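You operate a simulated robot arm through the tools that you are given. There is no shell and no other tool.

You are at the controls of a simulated robot arm. One attempt, no reset.

JOB
Put things in order on the top of the brown desk. At the end: the white tie stands where the purple pin holder stood; the green driver stands on top of the blue heat sink; the purple pin holder stands on top of the white dot block; the grey grease pot stands where the white tie stood; whatever was shut is shut again. Leave all else as you found it, and nothing knocked over.
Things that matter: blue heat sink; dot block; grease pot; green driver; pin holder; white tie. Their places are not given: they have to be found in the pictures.

Only the result counts: the job must be done as asked and must still hold three seconds after the hand-in. Knocking over, shifting, dropping, spilling or breaking anything else fails it.

ROBOT AND FRAMES
A 5-joint arm with a two-finger parallel gripper, fixed in place. Base frame: the origin is at the foot of the arm, x ahead of it, y to its left, z up; the work surface is at about z = 0. Lengths are in mm, angles in degrees, forces in N, time in s.
With the tool pointing down near the work surface it reaches from about 260 to 600 mm from the base axis. Its first joint turns from -66.0 to 66.0 degrees. The tool tilts only in the upright plane through the base axis and itself; it spins freely about its own axis. Payload 1.57 kg.
The tool frame sits at the grasp point between the pads (the TCP): z along the fingers, y along the line on which they close. The tips reach 30 mm beyond it. The gripper opens to 80 mm. The fingers are 17 mm wide and 12 mm thick; the gripper's body (40 by 82 mm) begins 80 mm behind the TCP.
Orientation is that of the tool frame in the base frame, as a unit quaternion [x, y, z, w]. With the fingers straight down and closing along the base's y, the tool's x points along the base's -x, its y along +y and its z along -z.

CONTROLS
- The arm moves only by the tool apply_moves. Its argument "plan" is a list of rows, each a list of 7 numbers: the shift along the tool's x, y, z in mm, then the turn, a rotation vector about the tool's x, y, z in degrees, then the finger opening in mm, from 0 to 80. In form: [[tx, ty, tz, rx, ry, rz, fingers], ...]. A call has 1 to 20 rows; each row is the pose to reach, as a shift and turn from the pose commanded when the call began, along the tool's axes at that moment. Rows are played at 5 a second. More than 50 mm and 8.6 degrees between two rows, or a gripper value outside its range, and nothing of the call is played. Where a pose cannot be reached the arm comes as near as it can. A force on the tool above 40 N (or 10 N above the force at the start of the call, whichever is more), or a blocked arm, ends the call early, and 0.2 s more pass. Each finger travels about 153 mm/s and halts on what it meets, pressing with about 25 N; the grip force reading is that of the motor and also rises with nothing between the fingers. The clock runs only during rows and for 0.2 s after the last one: add rows that repeat a pose to give the fingers time. The reply holds the time, the measured pose of the TCP, the force on the tool along the base axes, the opening and the grip force, in the units named above and with some noise, with the torque about the TCP (base axes, N m) and any sound that the robot's microphone picked up, and new pictures: "views" is both (left out), scene, wrist or none.
- Cameras (640 x 400 px; columns grow to the right, rows downward): "scene" is fixed at [24.8, 379.3, 531.7]; the picture's right is [-0.87, -0.49, 0.00], its down [-0.25, 0.44, -0.86] and it looks along [0.42, -0.75, -0.50] (base axes); focal length 372 px, centre (320, 200). "wrist" rides on the gripper at [72, -7, -122] in the tool frame; the picture's right is [0.09, 1.00, 0.00], its down [-0.84, 0.08, -0.54] and it looks along [-0.54, 0.05, 0.84] (tool axes); focal length 238 px, centre (320, 200).
- probe_pixels(camera, pixels): for up to 12 pixels [column, row] of the newest picture of that camera ("zoom" is the newest enlarged one), the place [x, y, z] in the base frame of the surface seen there, good to about 2 mm. It takes no simulated time.
- inspect(camera, box): a new picture of the part [left, top, right, bottom] of that camera's present view, enlarged. It takes no simulated time.
- hand_in(): hands the job in; it is judged then, once.

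Leave the gripper open and the arm clear of the work at the hand-in unless told otherwise.

The tools are called after "Request:" as a command line: name --pt "numbers of a row" for each row, then --argument value for the rest, lists and objects as JSON in quotes. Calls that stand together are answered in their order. apply_moves: Moves the arm, as the interface text tells. Its arguments: {"type":"object","properties":{"plan":{"type":"array","items":{"type":"array","items":{"type":"number"}}},"views":{"type":"string","enum":["both","scene","wrist","none"]}},"required":["plan"]} The other tools are called the same way: probe_pixels (camera, pixels) gives the place of the surface under pixels of a picture; inspect (camera, box) takes an enlarged picture of a part of a camera's view; hand_in () hands the job in.

At the start:

```text
t: 0.0
ee_pos: [333.4, -263.3, 269.3]
tool_rot: [0.0, 1.0, 0.0, 0.0]
force: [-0.6, -0.2, 0.0]
ft_torque: [-0.01, 0.02, 0.01]
finger_gap: 80.0
gripper_force: 0.0
```

scene: 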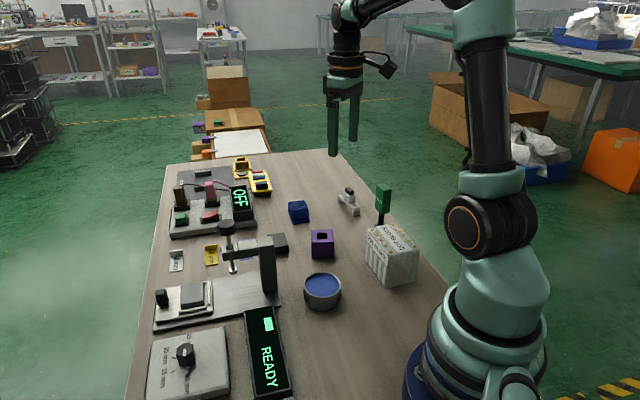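
wrist: 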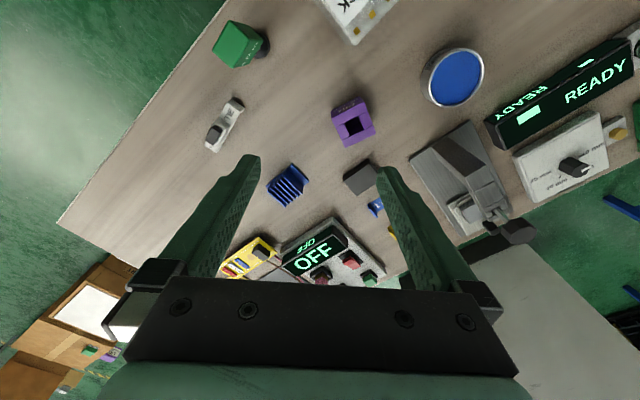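

I see a desk with a blue heat sink near (298,211), a purple holder at (322,243), a grey pot with a blue top at (322,290), a white tie-like object at (348,200), a green driver at (383,200) and a white block at (392,255). I'll enlarge these views before moving.

Request:
inspect --camera "scene" --box '[270, 160, 430, 320]'

Request:
inspect --camera "scene" --box '[130, 150, 300, 400]'

Request:
inspect --camera "wrist" --box '[180, 0, 500, 200]'

```text
2.50 times, centred on (350, 240) of scene
```

zoom: 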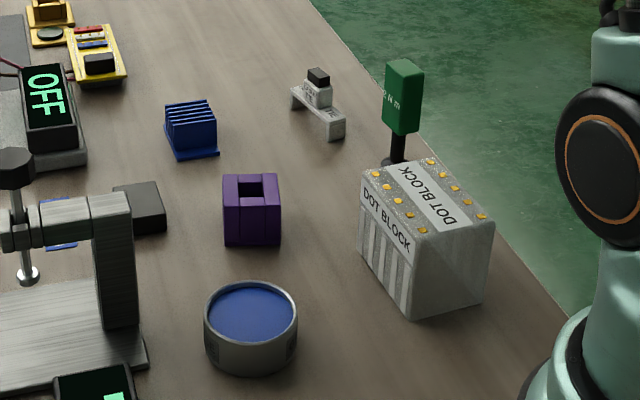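

```text
1.60 times, centred on (215, 275) of scene
```

zoom: 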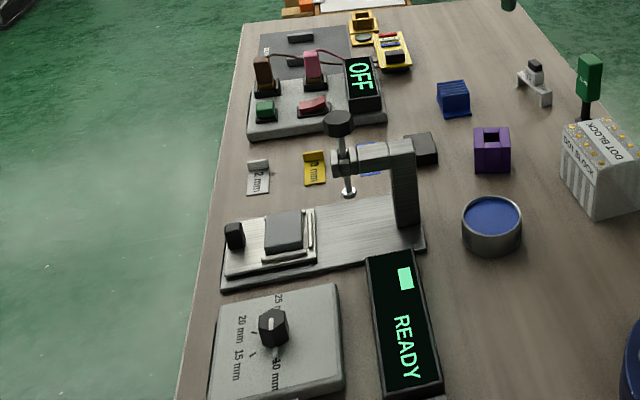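

```text
2.00 times, centred on (340, 100) of wrist
```

zoom: 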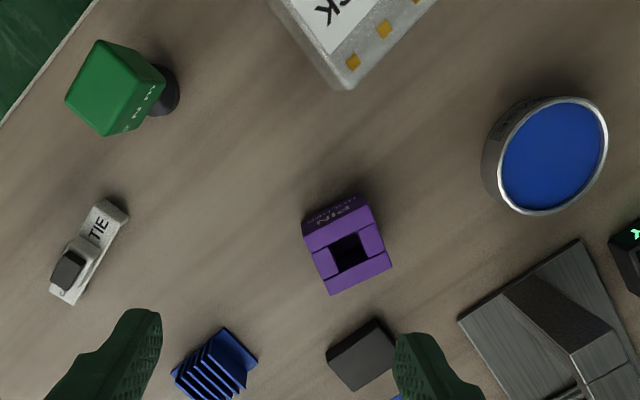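

The overview shows what's where. Now I'll probe key points in the scene: heat sink, holder, pot, tie, driver and dot block.

Request:
inspect --camera "scene" --box '[330, 175, 430, 237]'

Request:
probe_pixels --camera "scene" --pixels '[[298, 203], [298, 216], [322, 233], [322, 250], [322, 288], [322, 304], [348, 190], [352, 207], [384, 187], [380, 222], [392, 240], [385, 265]]'

```text
6.40 times, centred on (380, 206) of scene
```

zoom: 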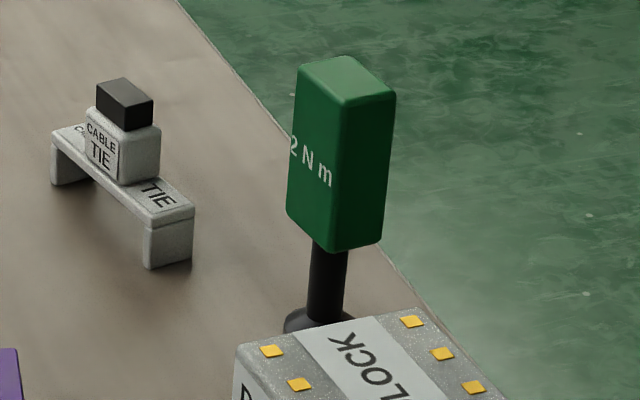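

```text
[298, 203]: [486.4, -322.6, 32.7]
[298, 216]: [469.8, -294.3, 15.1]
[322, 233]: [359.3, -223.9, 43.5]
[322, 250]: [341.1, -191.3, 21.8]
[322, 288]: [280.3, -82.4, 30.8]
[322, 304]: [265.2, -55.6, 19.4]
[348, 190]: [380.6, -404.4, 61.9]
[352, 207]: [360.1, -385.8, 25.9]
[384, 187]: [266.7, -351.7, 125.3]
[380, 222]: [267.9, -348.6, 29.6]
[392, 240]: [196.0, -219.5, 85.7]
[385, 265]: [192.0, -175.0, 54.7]
```

The driver (green head on a thin black stem with a disc foot), the tie (bench-shaped) and the dot block are located. Next I'll probe outlines in the wrist picture to get exact centres and orientations: holder corners, tie ends, heat sink, pot rim, driver head.

Request:
probe_pixels --camera "wrist" --pixels '[[333, 112], [366, 102], [375, 131], [346, 145], [352, 124], [452, 76], [424, 85], [483, 70], [449, 51], [455, 104], [352, 8], [350, 38]]'

Request:
probe_pixels --camera "wrist" --pixels '[[234, 101], [240, 107], [209, 147], [218, 149], [214, 134], [229, 112], [229, 22], [260, 40], [236, 66], [214, 50], [265, 48], [262, 57]]'

Request:
inspect --camera "wrist" --box '[240, 140, 340, 220]'

```text
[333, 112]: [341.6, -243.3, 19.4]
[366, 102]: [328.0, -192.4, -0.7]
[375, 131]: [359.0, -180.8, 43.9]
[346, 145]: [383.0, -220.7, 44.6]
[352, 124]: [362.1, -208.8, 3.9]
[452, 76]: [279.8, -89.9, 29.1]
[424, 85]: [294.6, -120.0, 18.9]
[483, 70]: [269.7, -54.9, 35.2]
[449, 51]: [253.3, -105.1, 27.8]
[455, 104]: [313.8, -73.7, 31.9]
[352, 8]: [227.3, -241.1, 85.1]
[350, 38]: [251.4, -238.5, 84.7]
```

```text
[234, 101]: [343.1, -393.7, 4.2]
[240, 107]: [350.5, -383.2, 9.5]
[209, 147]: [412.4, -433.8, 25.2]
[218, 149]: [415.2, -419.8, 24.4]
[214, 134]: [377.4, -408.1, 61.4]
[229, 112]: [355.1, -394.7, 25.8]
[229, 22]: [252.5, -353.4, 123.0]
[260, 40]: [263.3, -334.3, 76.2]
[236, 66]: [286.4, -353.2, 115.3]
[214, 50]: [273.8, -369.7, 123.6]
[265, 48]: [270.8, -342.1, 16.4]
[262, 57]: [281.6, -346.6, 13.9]
```

```text
5.00 times, centred on (290, 180) of wrist
```

zoom: 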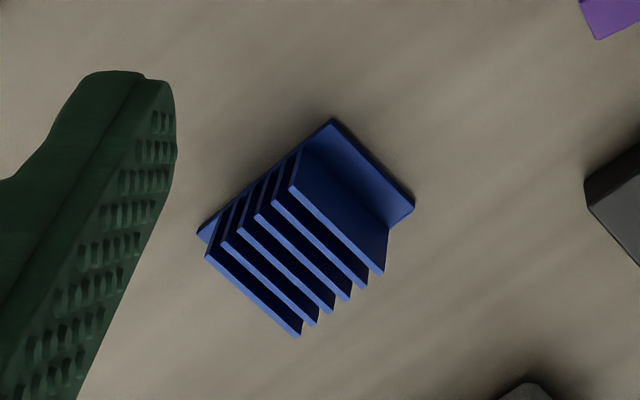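

The holder sits near (358,-212) with its top at z≈44, and its walls are turned relative to the base axes. I'll move the camera back over it for a straighter, closer view: base shift (-43,+48,-69), clear of everything (tips at z≈170).

Request:
apply_moves --pt "21 24 34 0 0 0 80" --pt "43 48 69 0 0 0 80" --pt "43 48 69 0 0 0 80" --views "both"

```text
t: 0.8
ee_pos: [288.9, -214.6, 200.3]
tool_rot: [0.0, 1.0, 0.001, 0.0]
force: [-0.6, 0.5, 0.5]
ft_torque: [0.01, 0.01, -0.01]
finger_gap: 79.8
gripper_force: 0.0
```

scene: 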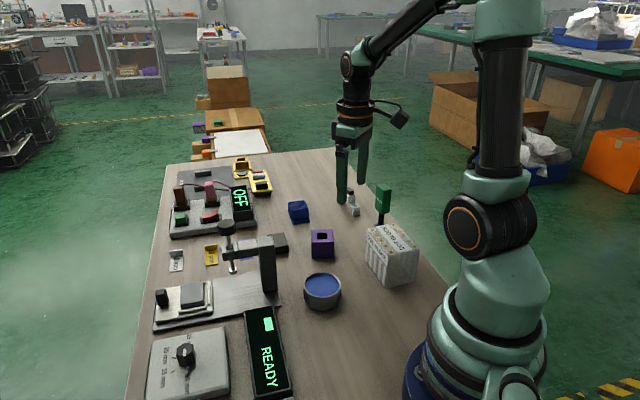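
wrist: 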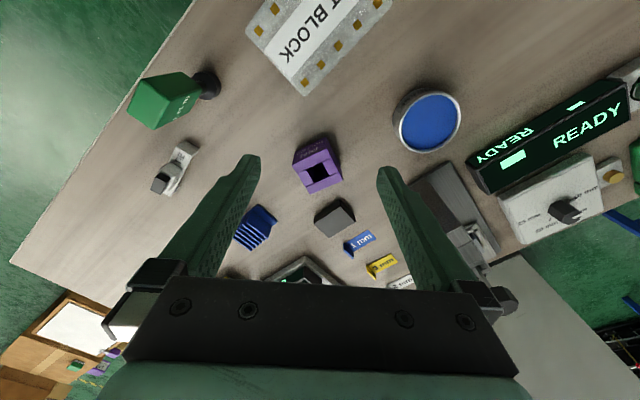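

The holder is now at about (317,172) in the wrist picture. I'll enlarge it and the other objects for precise probing.

Request:
inspect --camera "wrist" --box '[277, 125, 357, 205]'

```text
5.00 times, centred on (317, 165) of wrist
```

zoom: 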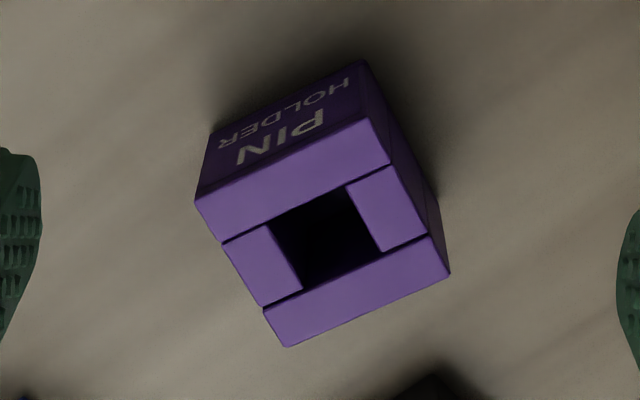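

The holder's top corners are at zoom (200,202), (366,122), (445,270), (290,342). I'll probe just inside them, and side-wall points and the hole.

Request:
probe_pixels --camera "zoom" --pixels '[[203, 203], [366, 124], [444, 269], [290, 341], [285, 165], [360, 300], [240, 262], [412, 195], [330, 235], [210, 140], [362, 66], [436, 205]]'

```text
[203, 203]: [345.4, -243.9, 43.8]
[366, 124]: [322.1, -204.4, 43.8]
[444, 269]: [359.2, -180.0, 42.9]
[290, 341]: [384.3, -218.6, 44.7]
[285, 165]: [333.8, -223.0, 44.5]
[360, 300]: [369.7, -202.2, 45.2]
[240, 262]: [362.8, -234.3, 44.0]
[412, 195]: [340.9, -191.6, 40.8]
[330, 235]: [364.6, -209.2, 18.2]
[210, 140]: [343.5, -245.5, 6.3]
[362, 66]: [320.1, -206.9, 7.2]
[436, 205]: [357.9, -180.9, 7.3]
```

The holder measures about 46×46×44 mm, centred at (352.8,-211.7), edges at 32.6° to base x. Next I'll measure the dot block in the scene view.

Request:
inspect --camera "scene" --box '[344, 210, 440, 290]'

Request:
inspect --camera "wrist" --box '[240, 0, 400, 100]'

```text
5.00 times, centred on (392, 250) of scene
```

zoom: 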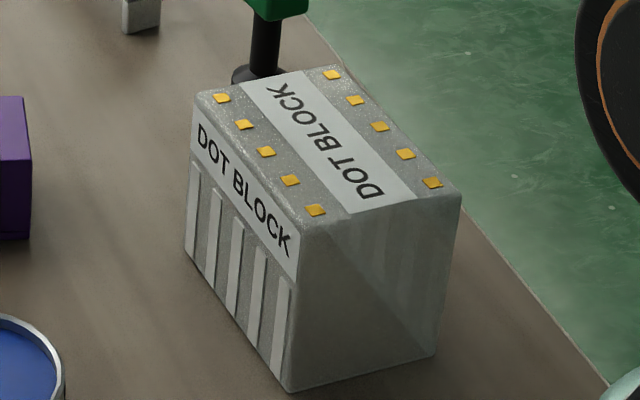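

```text
4.00 times, centred on (320, 50) of wrist
```

zoom: 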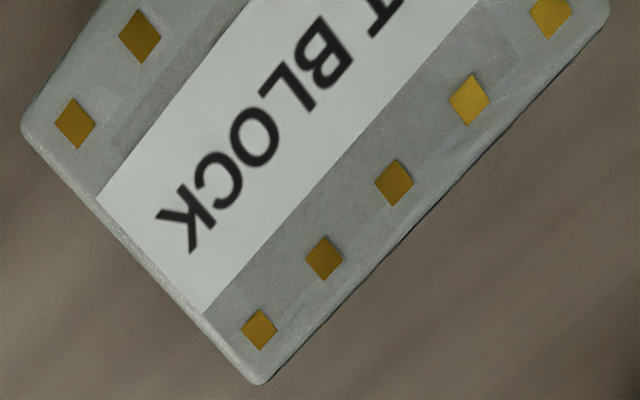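

I'll probe the dot block's corners and gold dots in this wrist enlargement.

Request:
probe_pixels --camera "zoom" --pixels '[[30, 128], [262, 376], [600, 15], [259, 329], [324, 258], [394, 182], [469, 100], [551, 15], [75, 124], [140, 36], [300, 150], [480, 150]]'

Request:
probe_pixels --camera "scene" --pixels '[[367, 229], [393, 224], [418, 248], [388, 254], [372, 230], [394, 225], [390, 252], [414, 246], [392, 240], [384, 285], [414, 279], [365, 258]]'

```text
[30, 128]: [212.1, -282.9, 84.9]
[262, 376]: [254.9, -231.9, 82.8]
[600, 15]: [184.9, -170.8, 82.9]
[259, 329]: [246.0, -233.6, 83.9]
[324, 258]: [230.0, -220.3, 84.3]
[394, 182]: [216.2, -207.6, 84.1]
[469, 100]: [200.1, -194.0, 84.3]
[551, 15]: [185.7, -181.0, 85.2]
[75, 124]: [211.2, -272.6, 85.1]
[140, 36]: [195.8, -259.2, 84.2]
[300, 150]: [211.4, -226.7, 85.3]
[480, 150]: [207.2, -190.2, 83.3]
```

```text
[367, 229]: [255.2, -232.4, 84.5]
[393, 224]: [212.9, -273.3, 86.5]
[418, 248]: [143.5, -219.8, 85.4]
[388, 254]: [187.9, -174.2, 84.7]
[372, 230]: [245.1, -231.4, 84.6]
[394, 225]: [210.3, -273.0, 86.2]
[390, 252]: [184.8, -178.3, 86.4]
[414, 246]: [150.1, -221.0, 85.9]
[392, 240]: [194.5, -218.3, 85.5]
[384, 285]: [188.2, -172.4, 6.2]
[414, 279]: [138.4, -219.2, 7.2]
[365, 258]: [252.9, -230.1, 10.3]
```

The dot block is about 67×94 mm, centred at (199,-226), top at z≈85.5, short edge along 48.9°. Plan for the holder: grip it along its 32.6° direction (tool turned +57.4° about tool z). Now I'll move above it to z≈110 with the fingers open.

Request:
apply_moves --pt "-9 0.5 5 0 0 8.2 80" --pt "-18 1 15 0 0 16.4 80" --pt "-27 1.5 30 0 0 24.6 80" --pt "-36 2 45 0 0 32.8 80" --pt "-45 2.6 60 0 0 41 80" --pt "-54 3.1 75 0 0 49.2 80" --pt "-62.4 3.6 90 0 0 57.4 80" --pt "-62.4 3.6 90 0 0 57.4 80" --pt "-62.4 3.6 90 0 0 57.4 80" --views "both"

```text
t: 2.8
ee_pos: [351.0, -212.2, 110.1]
tool_rot: [0.481, 0.877, 0.0, 0.0]
force: [0.4, 0.1, 0.4]
ft_torque: [-0.03, -0.03, 0.01]
finger_gap: 80.1
gripper_force: 0.0
```

scene: 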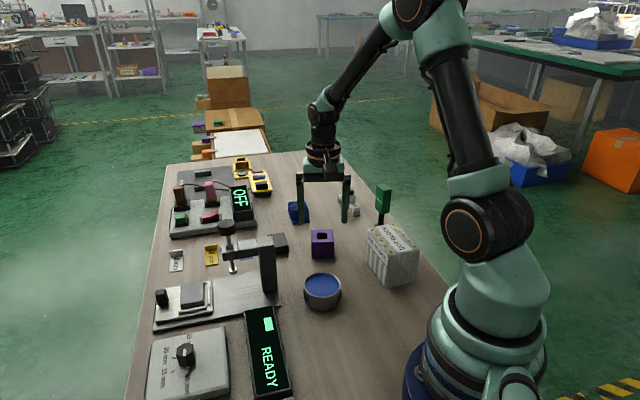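
wrist: 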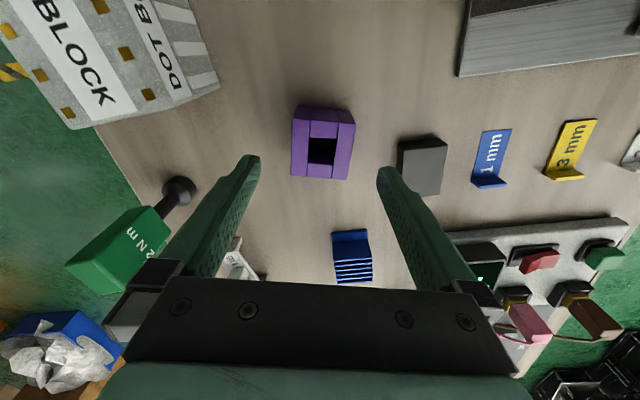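

The TCP is over the holder, but the dark block at (420,165) sits near the right finger's landing spot. I'll probe its near edge and the holder's edges.

Request:
probe_pixels --camera "wrist" --pixels '[[399, 150], [404, 180], [402, 192], [398, 140], [420, 155], [293, 140], [352, 140], [297, 110], [354, 115], [292, 172], [345, 180], [322, 150]]'

Request:
inspect --camera "wrist" --box '[250, 80, 450, 205]'

```text
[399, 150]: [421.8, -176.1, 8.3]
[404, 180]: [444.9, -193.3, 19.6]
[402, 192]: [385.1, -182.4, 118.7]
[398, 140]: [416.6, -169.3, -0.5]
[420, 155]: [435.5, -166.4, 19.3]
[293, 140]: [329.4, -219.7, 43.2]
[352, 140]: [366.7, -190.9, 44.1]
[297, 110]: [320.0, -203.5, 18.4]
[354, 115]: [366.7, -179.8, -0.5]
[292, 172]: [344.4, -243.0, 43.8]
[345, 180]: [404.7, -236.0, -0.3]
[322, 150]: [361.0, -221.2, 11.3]
```

```text
3.20 times, centred on (350, 142) of wrist
```

zoom: 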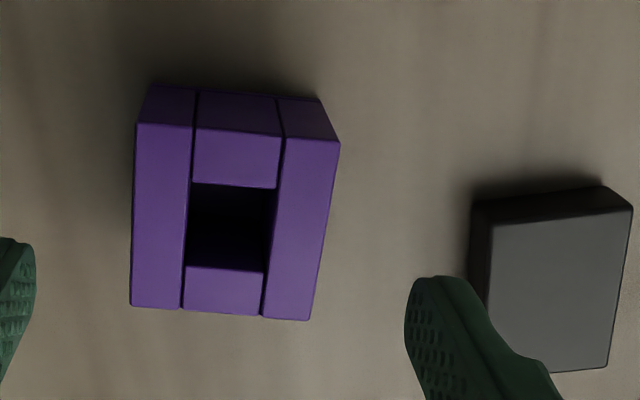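

There are ~77 mm from the holder's centre to the dark block, while the finger reaches 52 mm out, so it's clear. I'll descend straight down 76 mm to TCP z≈34 with a 1.5 mm centring shift, fingers still open.

Request:
apply_moves --pt "0 1.5 25 0 0 0 80" --pt "0 1.5 50 0 0 0 80" --pt "0 1.5 66 0 0 0 80" --pt "0 1.5 76 0 0 0 80" --pt "0 1.5 76 0 0 0 80" --views "both"

```text
t: 4.0
ee_pos: [354.4, -212.1, 31.9]
tool_rot: [0.48, 0.877, 0.0, 0.0]
force: [-0.8, -0.5, 0.5]
ft_torque: [0.02, 0.0, 0.01]
finger_gap: 80.1
gripper_force: 0.0
```

scene: 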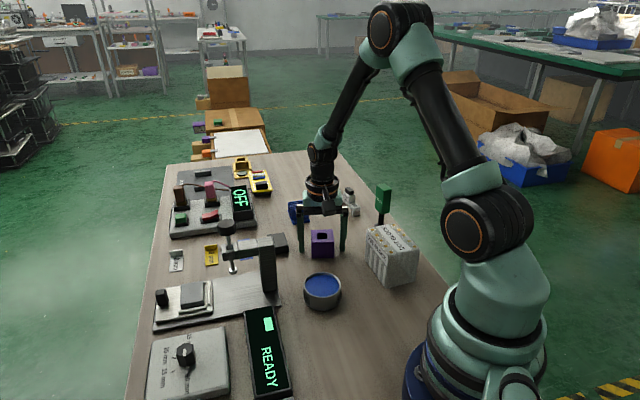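
wrist: 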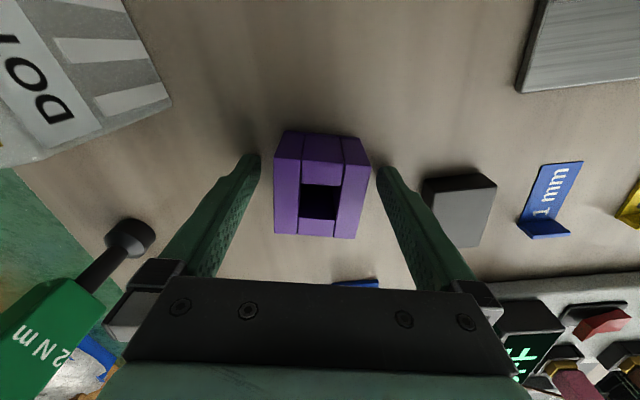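

The holder sits centred between the fingers (hole at (321,200), TCP projects near there). Now close on it and give time.

Request:
apply_moves --pt "0 0 0 0 0 0 20" --pt "0 0 0 0 0 0 20" --pt "0 0 0 0 0 0 20" --views "wrist"

```text
t: 4.8
ee_pos: [352.6, -210.3, 32.2]
tool_rot: [0.48, 0.877, 0.0, 0.0]
force: [-0.4, -0.5, -0.2]
ft_torque: [0.0, 0.03, 0.02]
finger_gap: 49.7
gripper_force: 25.2
```

wrist: 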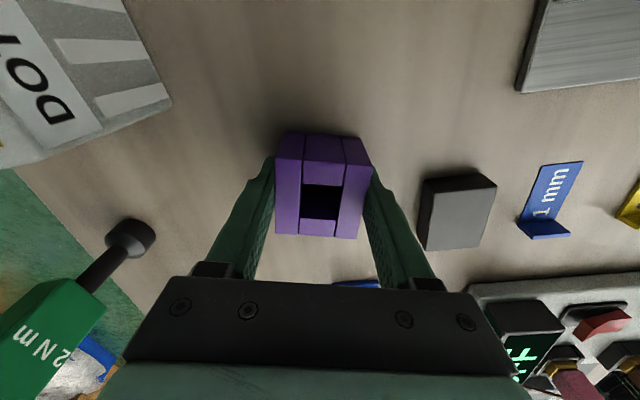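

Gripped: gap 49.7 mm, force 25 N. Lift straight up 118 mm in steps.

Request:
apply_moves --pt "0 0 -10 0 0 0 20" --pt "0 0 -30 0 0 0 20" --pt "0 0 -60 0 0 0 20" --pt "0 0 -90 0 0 0 20" --pt "0 0 -118 0 0 0 20" --pt "0 0 -118 0 0 0 20" --views "both"

```text
t: 6.2
ee_pos: [353.7, -211.5, 150.9]
tool_rot: [0.48, 0.877, 0.001, 0.0]
force: [-0.4, 0.2, -1.1]
ft_torque: [0.0, -0.02, 0.04]
finger_gap: 49.9
gripper_force: 25.3
```

scene: 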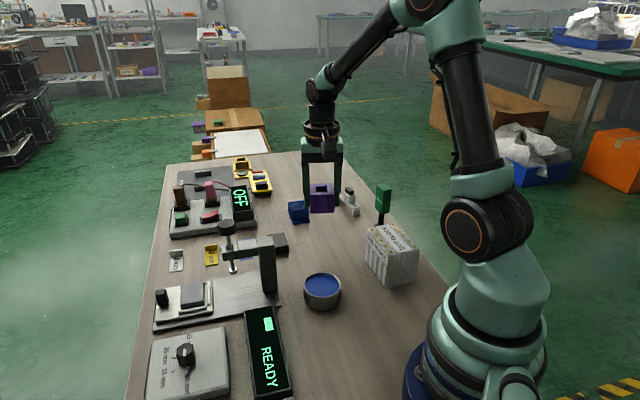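
wrist: 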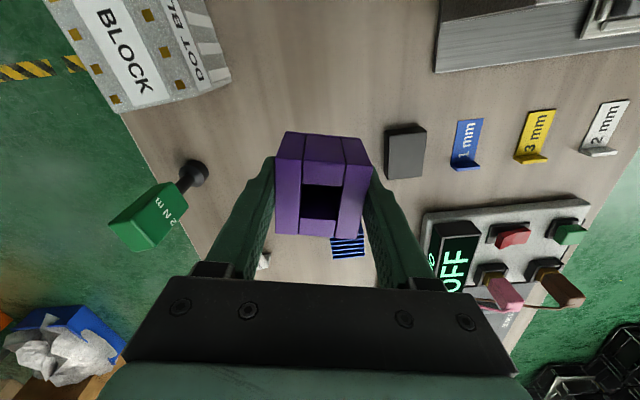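

The holder is held firmly. Carry it over the dot block centre (199,-226), turning +16.3° about base z so it aligns with the block; bottom stays ~33 mm above the block.

Request:
apply_moves --pt "14.2 -27.6 0 0 0 -3.3 20" --pt "28.4 -55.2 0 0 0 -6.5 20" --pt "42.6 -82.7 0 0 0 -9.8 20" --pt "56.9 -110.3 0 0 0 -13 20" --pt "71.1 -137.9 0 0 0 -16.3 20" --pt "71.1 -137.9 0 0 0 -16.3 20" --pt "71.1 -137.9 0 0 0 -16.3 20" --views "both"

```text
t: 7.8
ee_pos: [199.4, -224.9, 152.1]
tool_rot: [0.351, 0.936, 0.0, -0.001]
force: [-0.1, 0.8, -1.5]
ft_torque: [0.0, 0.0, 0.0]
finger_gap: 49.9
gripper_force: 25.2
```

scene: 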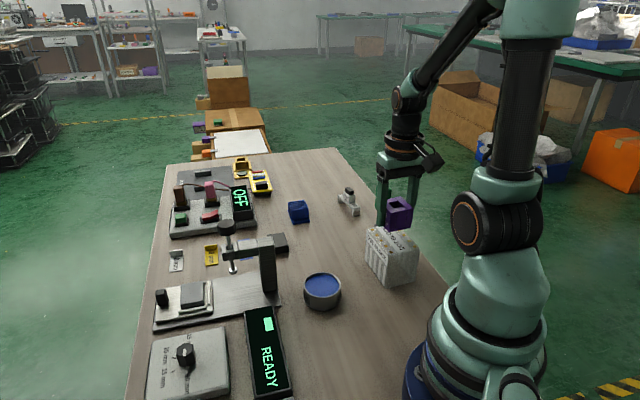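
wrist: 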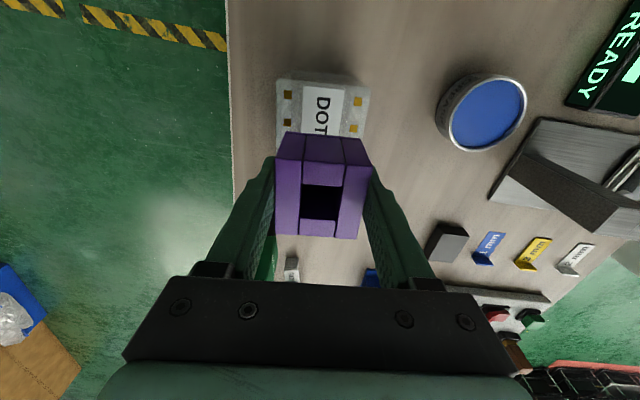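

Aligned over the block. Lower 30 mm first, then feel for contact.

Request:
apply_moves --pt "0 0 12 0 0 0 20" --pt "0 0 24 0 0 0 20" --pt "0 0 30 0 0 0 20" --pt "0 0 30 0 0 0 20" --views "scene"

Request:
inspect --camera "scene" --box '[344, 190, 440, 290]'

```text
t: 8.8
ee_pos: [199.7, -224.5, 122.4]
tool_rot: [0.352, 0.936, 0.0, 0.0]
force: [-0.2, 0.6, -1.1]
ft_torque: [0.03, 0.0, 0.0]
finger_gap: 49.8
gripper_force: 24.7
```

scene: 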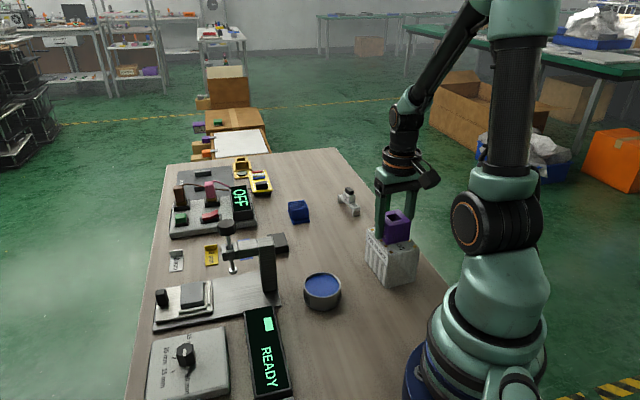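

```text
4.00 times, centred on (392, 240) of scene
```

zoom: 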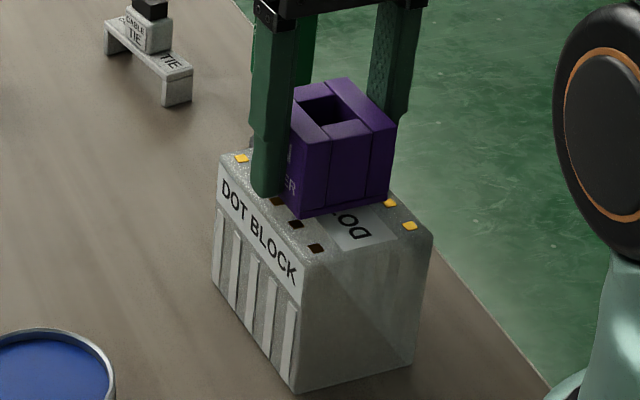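

No contact yet (force z = -1.1 N is just the weight). Lower in 1 mm steps; the call ends early on contact force.

Request:
apply_moves --pt "0 0 1 0 0 0 20" --pt "0 0 2 0 0 0 20" --pt "0 0 3 0 0 0 20" --pt "0 0 3.5 0 0 0 20" --views "scene"

```text
t: 9.8
ee_pos: [199.0, -225.5, 118.4]
tool_rot: [0.351, 0.937, -0.001, 0.0]
force: [0.1, 0.6, -2.2]
ft_torque: [0.0, 0.01, 0.0]
finger_gap: 49.8
gripper_force: 25.1
```

scene: 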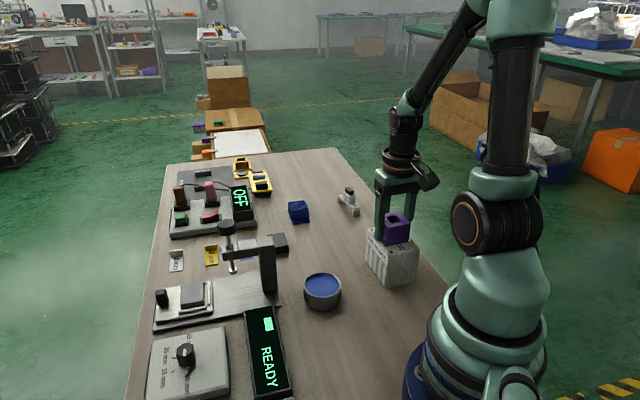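

Request:
apply_moves --pt "0 0 0.5 0 0 0 20" --pt "0 0 1 0 0 0 20" --pt "0 0 1.5 0 0 0 20" --views "scene"

Request:
inspect --camera "scene" --box '[354, 200, 434, 280]'

```text
t: 10.6
ee_pos: [199.3, -225.0, 117.3]
tool_rot: [0.351, 0.936, -0.001, 0.001]
force: [-2.2, 0.4, 12.4]
ft_torque: [0.15, 0.19, 0.02]
finger_gap: 49.8
gripper_force: 25.1
```

scene: 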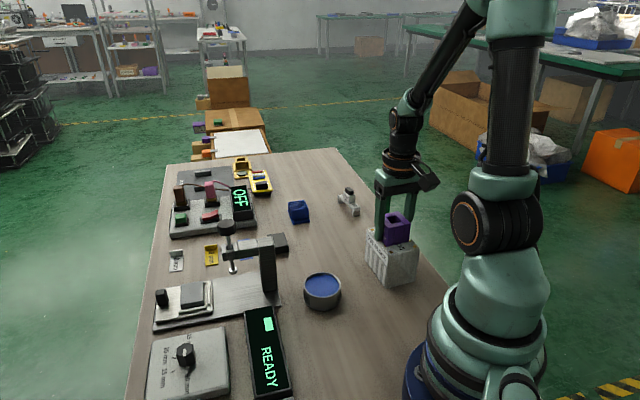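

```text
5.00 times, centred on (394, 240) of scene
```

zoom: 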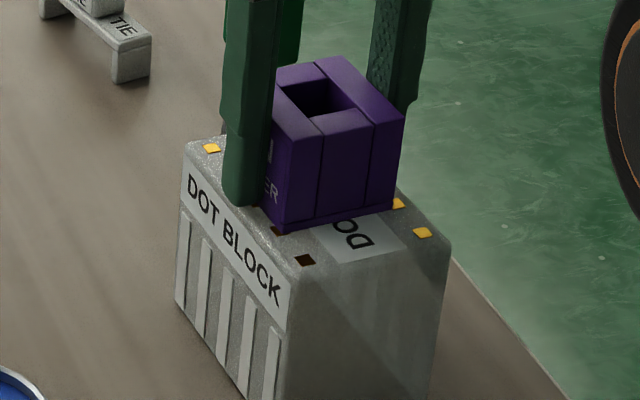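

Contact: +12 N, so the holder rests on the block. I'll ease up 0.7 mm and open the fingers gradually.

Request:
apply_moves --pt "0 0 -0.7 0 0 0 20" --pt "0 0 -0.7 0 0 0 50" --pt "0 0 -0.7 0 0 0 54" --pt "0 0 -0.7 0 0 0 60" --pt "0 0 -0.7 0 0 0 70" --views "both"

```text
t: 11.8
ee_pos: [199.8, -225.5, 118.0]
tool_rot: [0.351, 0.936, 0.0, 0.0]
force: [-0.5, 0.1, 0.6]
ft_torque: [0.01, -0.02, 0.0]
finger_gap: 70.2
gripper_force: 0.0
```

scene: 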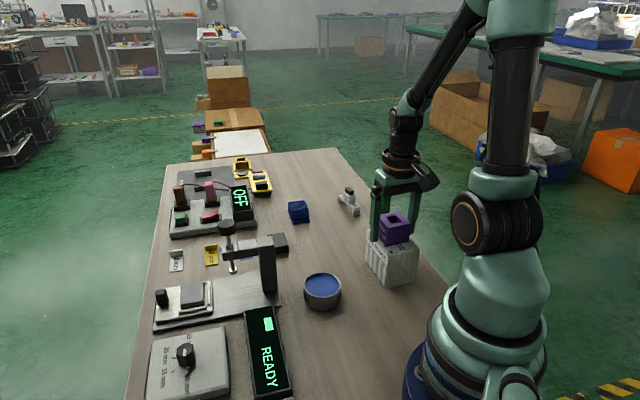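
wrist: 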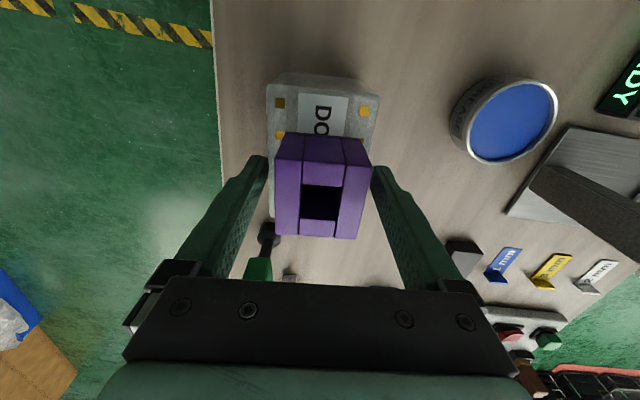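

The holder stands on the block by itself. Raise straight up 110 mm, clear of it.

Request:
apply_moves --pt "0 0 -10 0 0 0 70" --pt "0 0 -35 0 0 0 75" --pt "0 0 -75 0 0 0 80" --pt "0 0 -110 0 0 0 80" --pt "0 0 -110 0 0 0 80" --views "both"

Request:
inspect --camera "scene" --box '[344, 190, 440, 290]'

```text
t: 13.0
ee_pos: [198.8, -224.4, 226.7]
tool_rot: [0.35, 0.937, 0.0, 0.0]
force: [-0.1, -1.3, 0.0]
ft_torque: [0.02, 0.04, 0.0]
finger_gap: 80.2
gripper_force: 0.0
```

scene: 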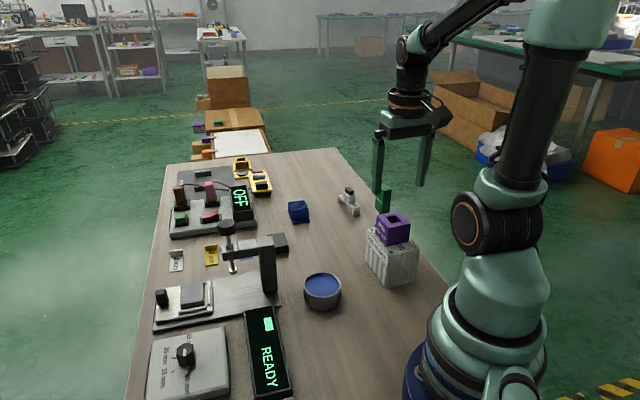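
wrist: 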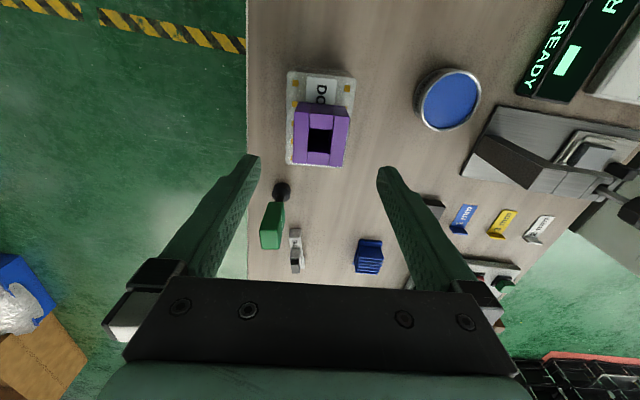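

```text
4.00 times, centred on (392, 240) of scene
```

zoom: 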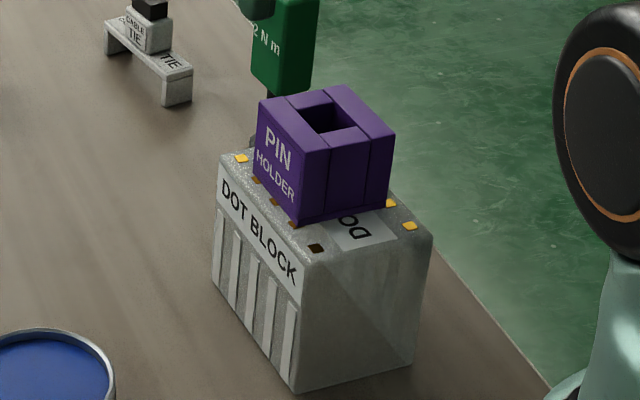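

The holder stands on the block. Next the tie at about (380,-408), bar direction ≈ -30°. I'll travel there high (over the driver with clearance), turning the tool so its fingers close across the bar.

Request:
apply_moves --pt "-42.8 -3.2 0 0 0 -1.9 80" --pt "-85.7 -6.4 0 0 0 -3.9 80" --pt "-128.5 -9.7 0 0 0 -5.8 80" --pt "-171.3 -12.9 0 0 0 -7.7 80" --pt "-214.2 -16.1 10 0 0 -9.7 80" --pt "-257 -19.3 35 0 0 -11.6 80" --pt "-257 -19.3 67 0 0 -11.6 80" --pt "-257 -19.3 67 0 0 -11.6 80" --views "both"

Request:
inspect --camera "wrist" --box '[240, 80, 400, 180]'

```text
t: 14.8
ee_pos: [382.2, -406.2, 160.4]
tool_rot: [0.255, 0.967, -0.001, 0.0]
force: [-0.3, -0.6, 0.1]
ft_torque: [-0.02, 0.01, 0.0]
finger_gap: 80.1
gripper_force: 0.1
```

scene: 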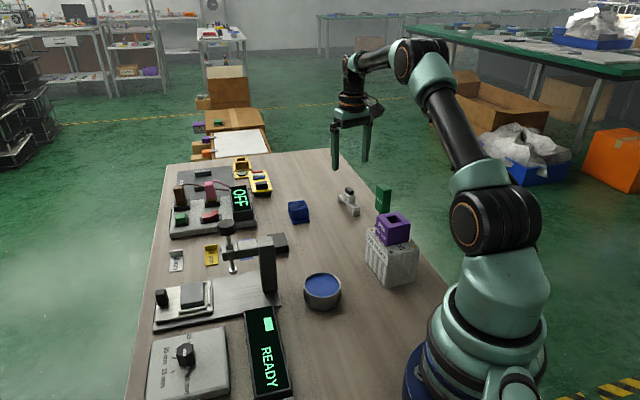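
wrist: 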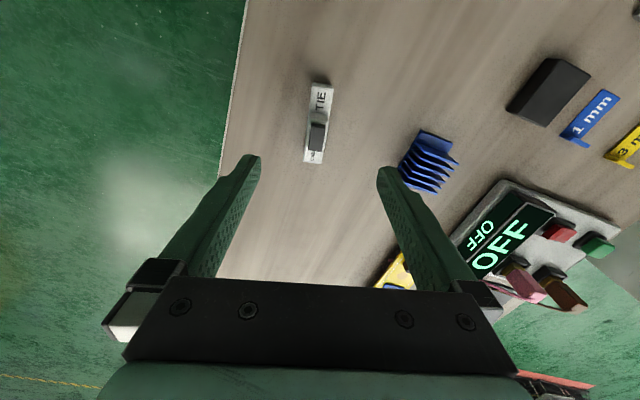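

```text
4.00 times, centred on (320, 130) of wrist
```

zoom: 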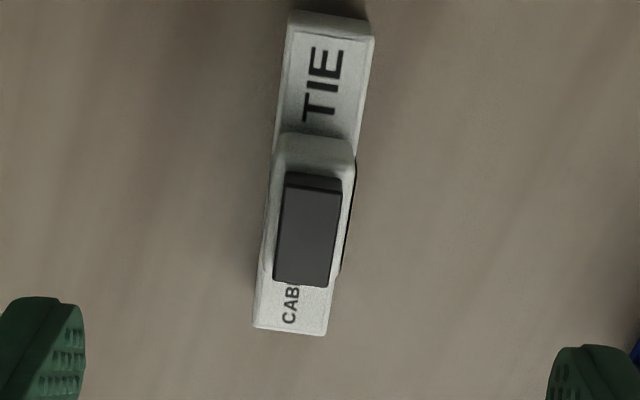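

The tie is clear with nothing near the fingers. I'll probe the bar corners, head and cap.

Request:
probe_pixels --camera "zoom" --pixels '[[296, 36], [370, 42], [260, 325], [324, 331], [325, 90], [290, 305], [282, 150], [348, 155], [270, 268], [334, 270], [308, 230], [310, 270]]'

Request:
inspect --camera "scene" --box '[324, 175, 374, 225]'

```text
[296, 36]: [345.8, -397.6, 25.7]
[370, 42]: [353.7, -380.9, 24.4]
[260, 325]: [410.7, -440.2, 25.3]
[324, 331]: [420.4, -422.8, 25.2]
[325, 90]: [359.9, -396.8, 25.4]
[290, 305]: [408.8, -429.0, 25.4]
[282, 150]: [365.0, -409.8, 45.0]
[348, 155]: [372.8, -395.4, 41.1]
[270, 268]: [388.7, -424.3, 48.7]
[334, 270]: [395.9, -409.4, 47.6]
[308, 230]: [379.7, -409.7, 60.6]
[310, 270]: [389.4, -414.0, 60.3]
```

```text
8.00 times, centred on (349, 200) of scene
```

zoom: 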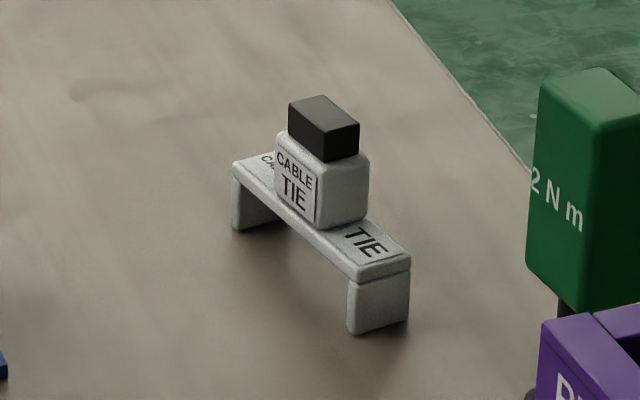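

The tie's bar is 78×20 mm, centred near (382.3,-410.2), direction -32.7°, head on top near its centre (z 25–49), cap to 61. Turn 3.2° and descend to TCP z≈38 (tips at 8) astride the head.

Request:
apply_moves --pt "-1 -1 20 0 0 1.6 75" --pt "-1.8 -2 55 0 0 3.2 70" --pt "-1.8 -2 85 0 0 3.2 70" --pt "-1.8 -2 108 0 0 3.2 70" --pt "-1.8 -2 122 0 0 3.2 70" --pt "-1.8 -2 122 0 0 3.2 70" --views "both"

Request:
inspect --camera "wrist" --box '[220, 110, 420, 260]'

```text
t: 16.2
ee_pos: [380.2, -411.7, 38.2]
tool_rot: [0.281, 0.96, 0.001, -0.001]
force: [0.1, -0.9, -0.1]
ft_torque: [0.02, 0.03, 0.01]
finger_gap: 70.0
gripper_force: 0.1
```

scene: 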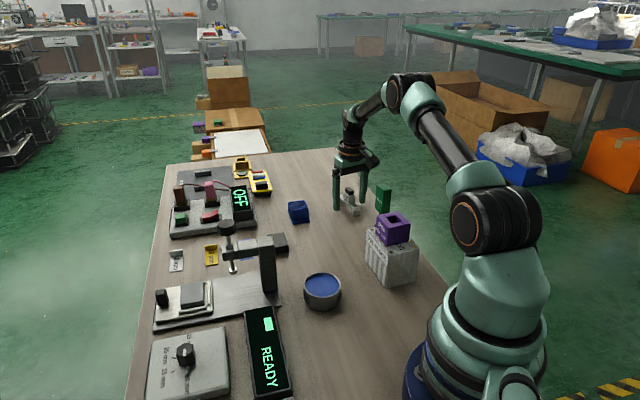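
wrist: 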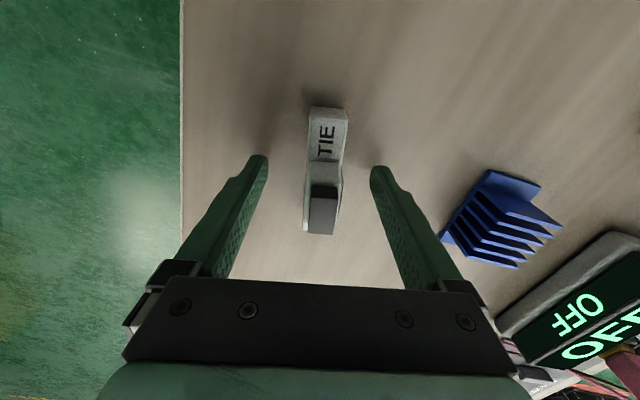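

```text
2.67 times, centred on (320, 185) of wrist
```

zoom: 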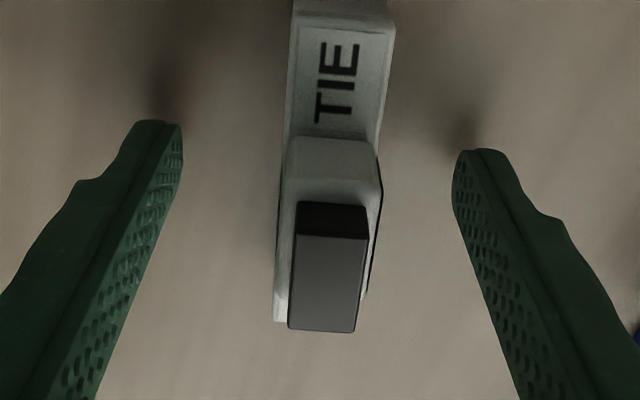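

The tie is centred within about 2 mm (head at zoom col ≈330 vs the TCP's 322). Shift 1.5 mm and close in stages.

Request:
apply_moves --pt "0 1.5 0 0 0 0 60" --pt "0 1.5 0 0 0 0 40" --pt "0 1.5 0 0 0 0 28" --pt "0 1.5 0 0 0 0 22" --pt "0 1.5 0 0 0 0 10" --pt "0 1.5 0 0 0 0 5" --pt "0 1.5 0 0 0 0 5" --views "both"

Request:
inspect --camera "scene" --box '[314, 155, 394, 225]'

```text
t: 17.8
ee_pos: [381.9, -409.0, 38.1]
tool_rot: [0.282, 0.959, 0.0, 0.0]
force: [-0.4, 0.0, 0.0]
ft_torque: [0.02, -0.03, 0.0]
finger_gap: 20.8
gripper_force: 25.4
```

scene: 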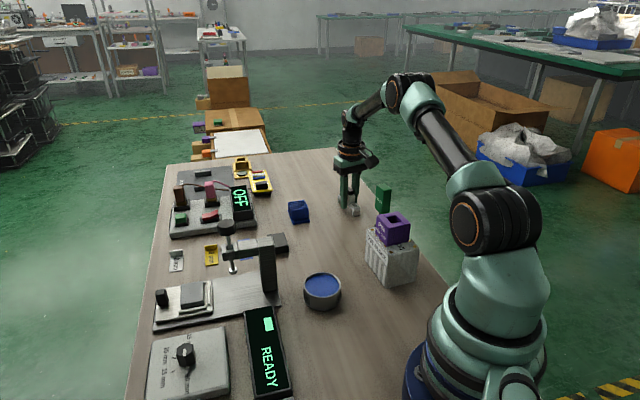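
wrist: 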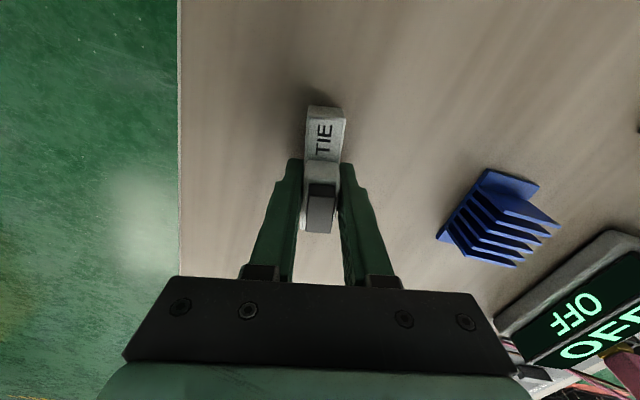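

```text
5.71 times, centred on (354, 190) of scene
```

zoom: 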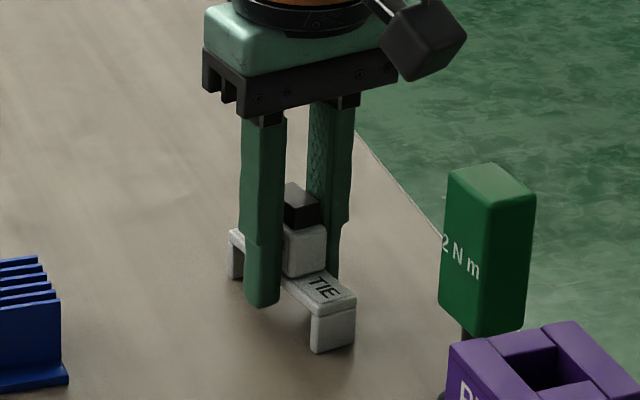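

Gripped: gap 20.8 mm, 25 N. Lift 110 mm.

Request:
apply_moves --pt "0 0 -10 0 0 0 5" --pt "0 0 -35 0 0 0 5" --pt "0 0 -70 0 0 0 5" --pt "0 0 -110 0 0 0 5" --pt "0 0 -110 0 0 0 5" --views "both"

```text
t: 19.0
ee_pos: [382.9, -410.6, 146.3]
tool_rot: [0.281, 0.96, 0.0, 0.0]
force: [-0.5, 0.5, -0.9]
ft_torque: [0.0, -0.01, 0.04]
finger_gap: 20.7
gripper_force: 24.8
```

scene: 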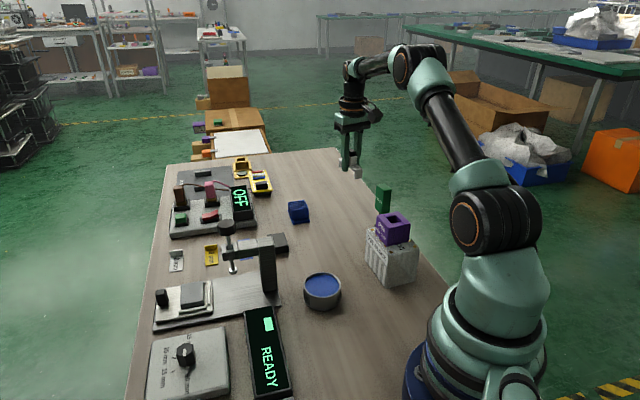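
wrist: 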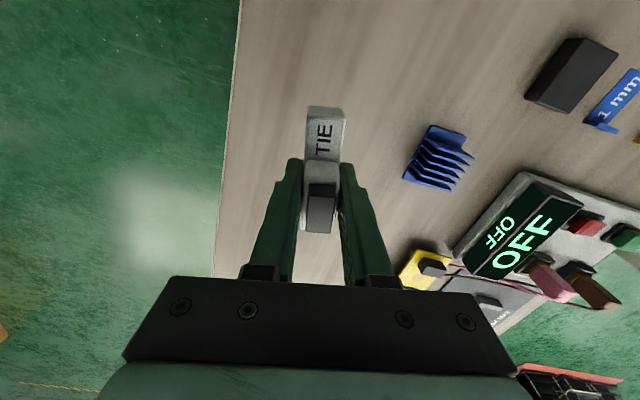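

Held firmly. Carry it at z≈147 to the holder's old place, TCP target (352.7,-210.8), same heading.

Request:
apply_moves --pt "26.4 30.3 0 0 0 0 5" --pt "52.8 60.6 0 0 0 0 5" --pt "79.2 90.9 0 0 0 0 5" --pt "105.6 121.2 0 0 0 0 5" --pt "132 151.4 0 0 0 0 5" --pt "132 151.4 0 0 0 0 5" --pt "132 151.4 0 0 0 0 5" --views "both"

```text
t: 20.6
ee_pos: [356.3, -211.8, 149.4]
tool_rot: [0.282, 0.96, 0.0, 0.0]
force: [0.6, 0.4, -0.9]
ft_torque: [0.02, 0.02, -0.03]
finger_gap: 20.8
gripper_force: 25.4
```

scene: 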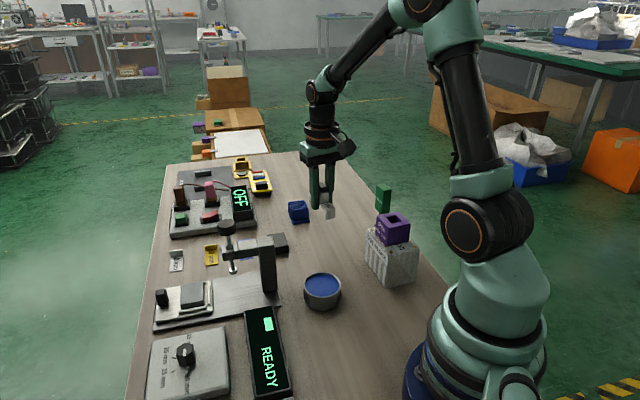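
wrist: 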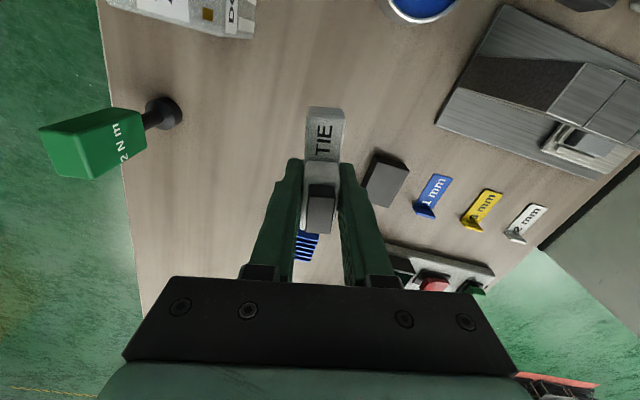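

Reading says (356,-212), somewhat noisy. Lower 80 mm and read again.

Request:
apply_moves --pt "0 0 40 0 0 0 5" --pt "0 0 80 0 0 0 5" --pt "0 0 80 0 0 0 5" --pt "0 0 80 0 0 0 5" --views "none"

Request:
apply_moves --pt "0 0 0 0 0 0 5" --views "none"

Request:
apply_moves --pt "0 0 0 0 0 0 5" --views "both"

```text
t: 21.6
ee_pos: [356.3, -212.6, 67.8]
tool_rot: [0.281, 0.96, 0.0, 0.0]
force: [0.6, 0.0, -1.2]
ft_torque: [0.02, 0.0, 0.0]
finger_gap: 20.6
gripper_force: 24.9
```

```text
t: 22.0
ee_pos: [356.6, -212.1, 68.5]
tool_rot: [0.281, 0.96, 0.0, 0.0]
force: [0.0, 0.0, 0.2]
ft_torque: [0.02, -0.03, 0.01]
finger_gap: 20.7
gripper_force: 24.9
```

```text
t: 22.4
ee_pos: [355.1, -212.8, 68.2]
tool_rot: [0.282, 0.96, 0.0, 0.0]
force: [-0.8, -0.4, -0.4]
ft_torque: [-0.03, 0.0, -0.05]
finger_gap: 20.6
gripper_force: 24.9
```

scene: 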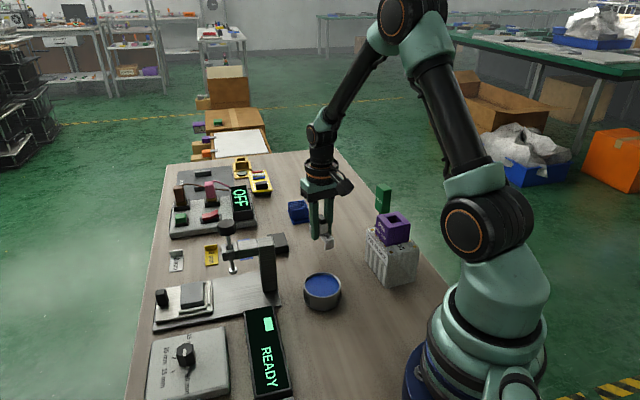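
wrist: 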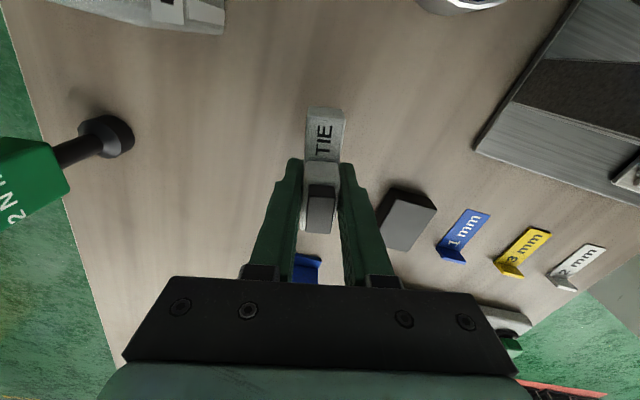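

Average reading (356.1,-212.3) puts the tie ~3.7 mm off. Correct by tool (3.8,-0.9) and lower 27 mm, then feel for the desk.

Request:
apply_moves --pt "3.8 -0.9 10 0 0 0 5" --pt "3.8 -0.9 20 0 0 0 5" --pt "3.8 -0.9 27 0 0 0 5" --pt "3.8 -0.9 27 0 0 0 5" --views "none"

Request:
apply_moves --pt "0 0 1 0 0 0 5" --pt "0 0 1.5 0 0 0 5" --pt "0 0 2 0 0 0 5" --pt "0 0 2 0 0 0 5" --views "both"

```text
t: 23.4
ee_pos: [349.9, -210.9, 41.7]
tool_rot: [0.281, 0.96, 0.0, -0.001]
force: [0.3, 0.2, -0.3]
ft_torque: [0.01, 0.01, -0.01]
finger_gap: 20.7
gripper_force: 25.0
```

```text
t: 24.4
ee_pos: [349.1, -210.9, 38.6]
tool_rot: [0.281, 0.96, 0.0, 0.0]
force: [-0.6, -0.1, 0.1]
ft_torque: [-0.02, -0.03, 0.0]
finger_gap: 20.7
gripper_force: 24.8
```

scene: 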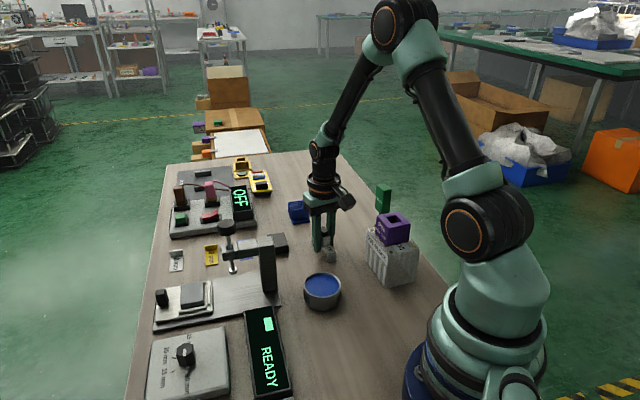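
wrist: 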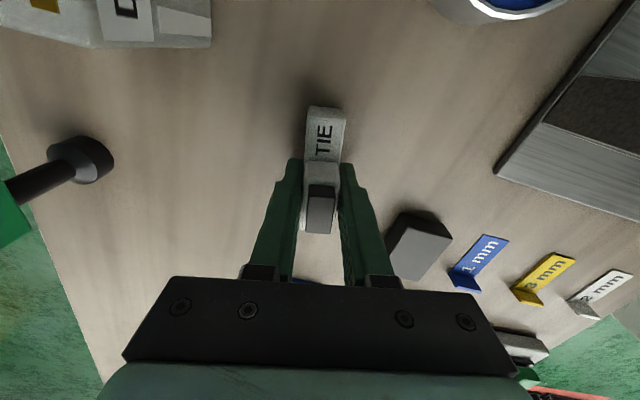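

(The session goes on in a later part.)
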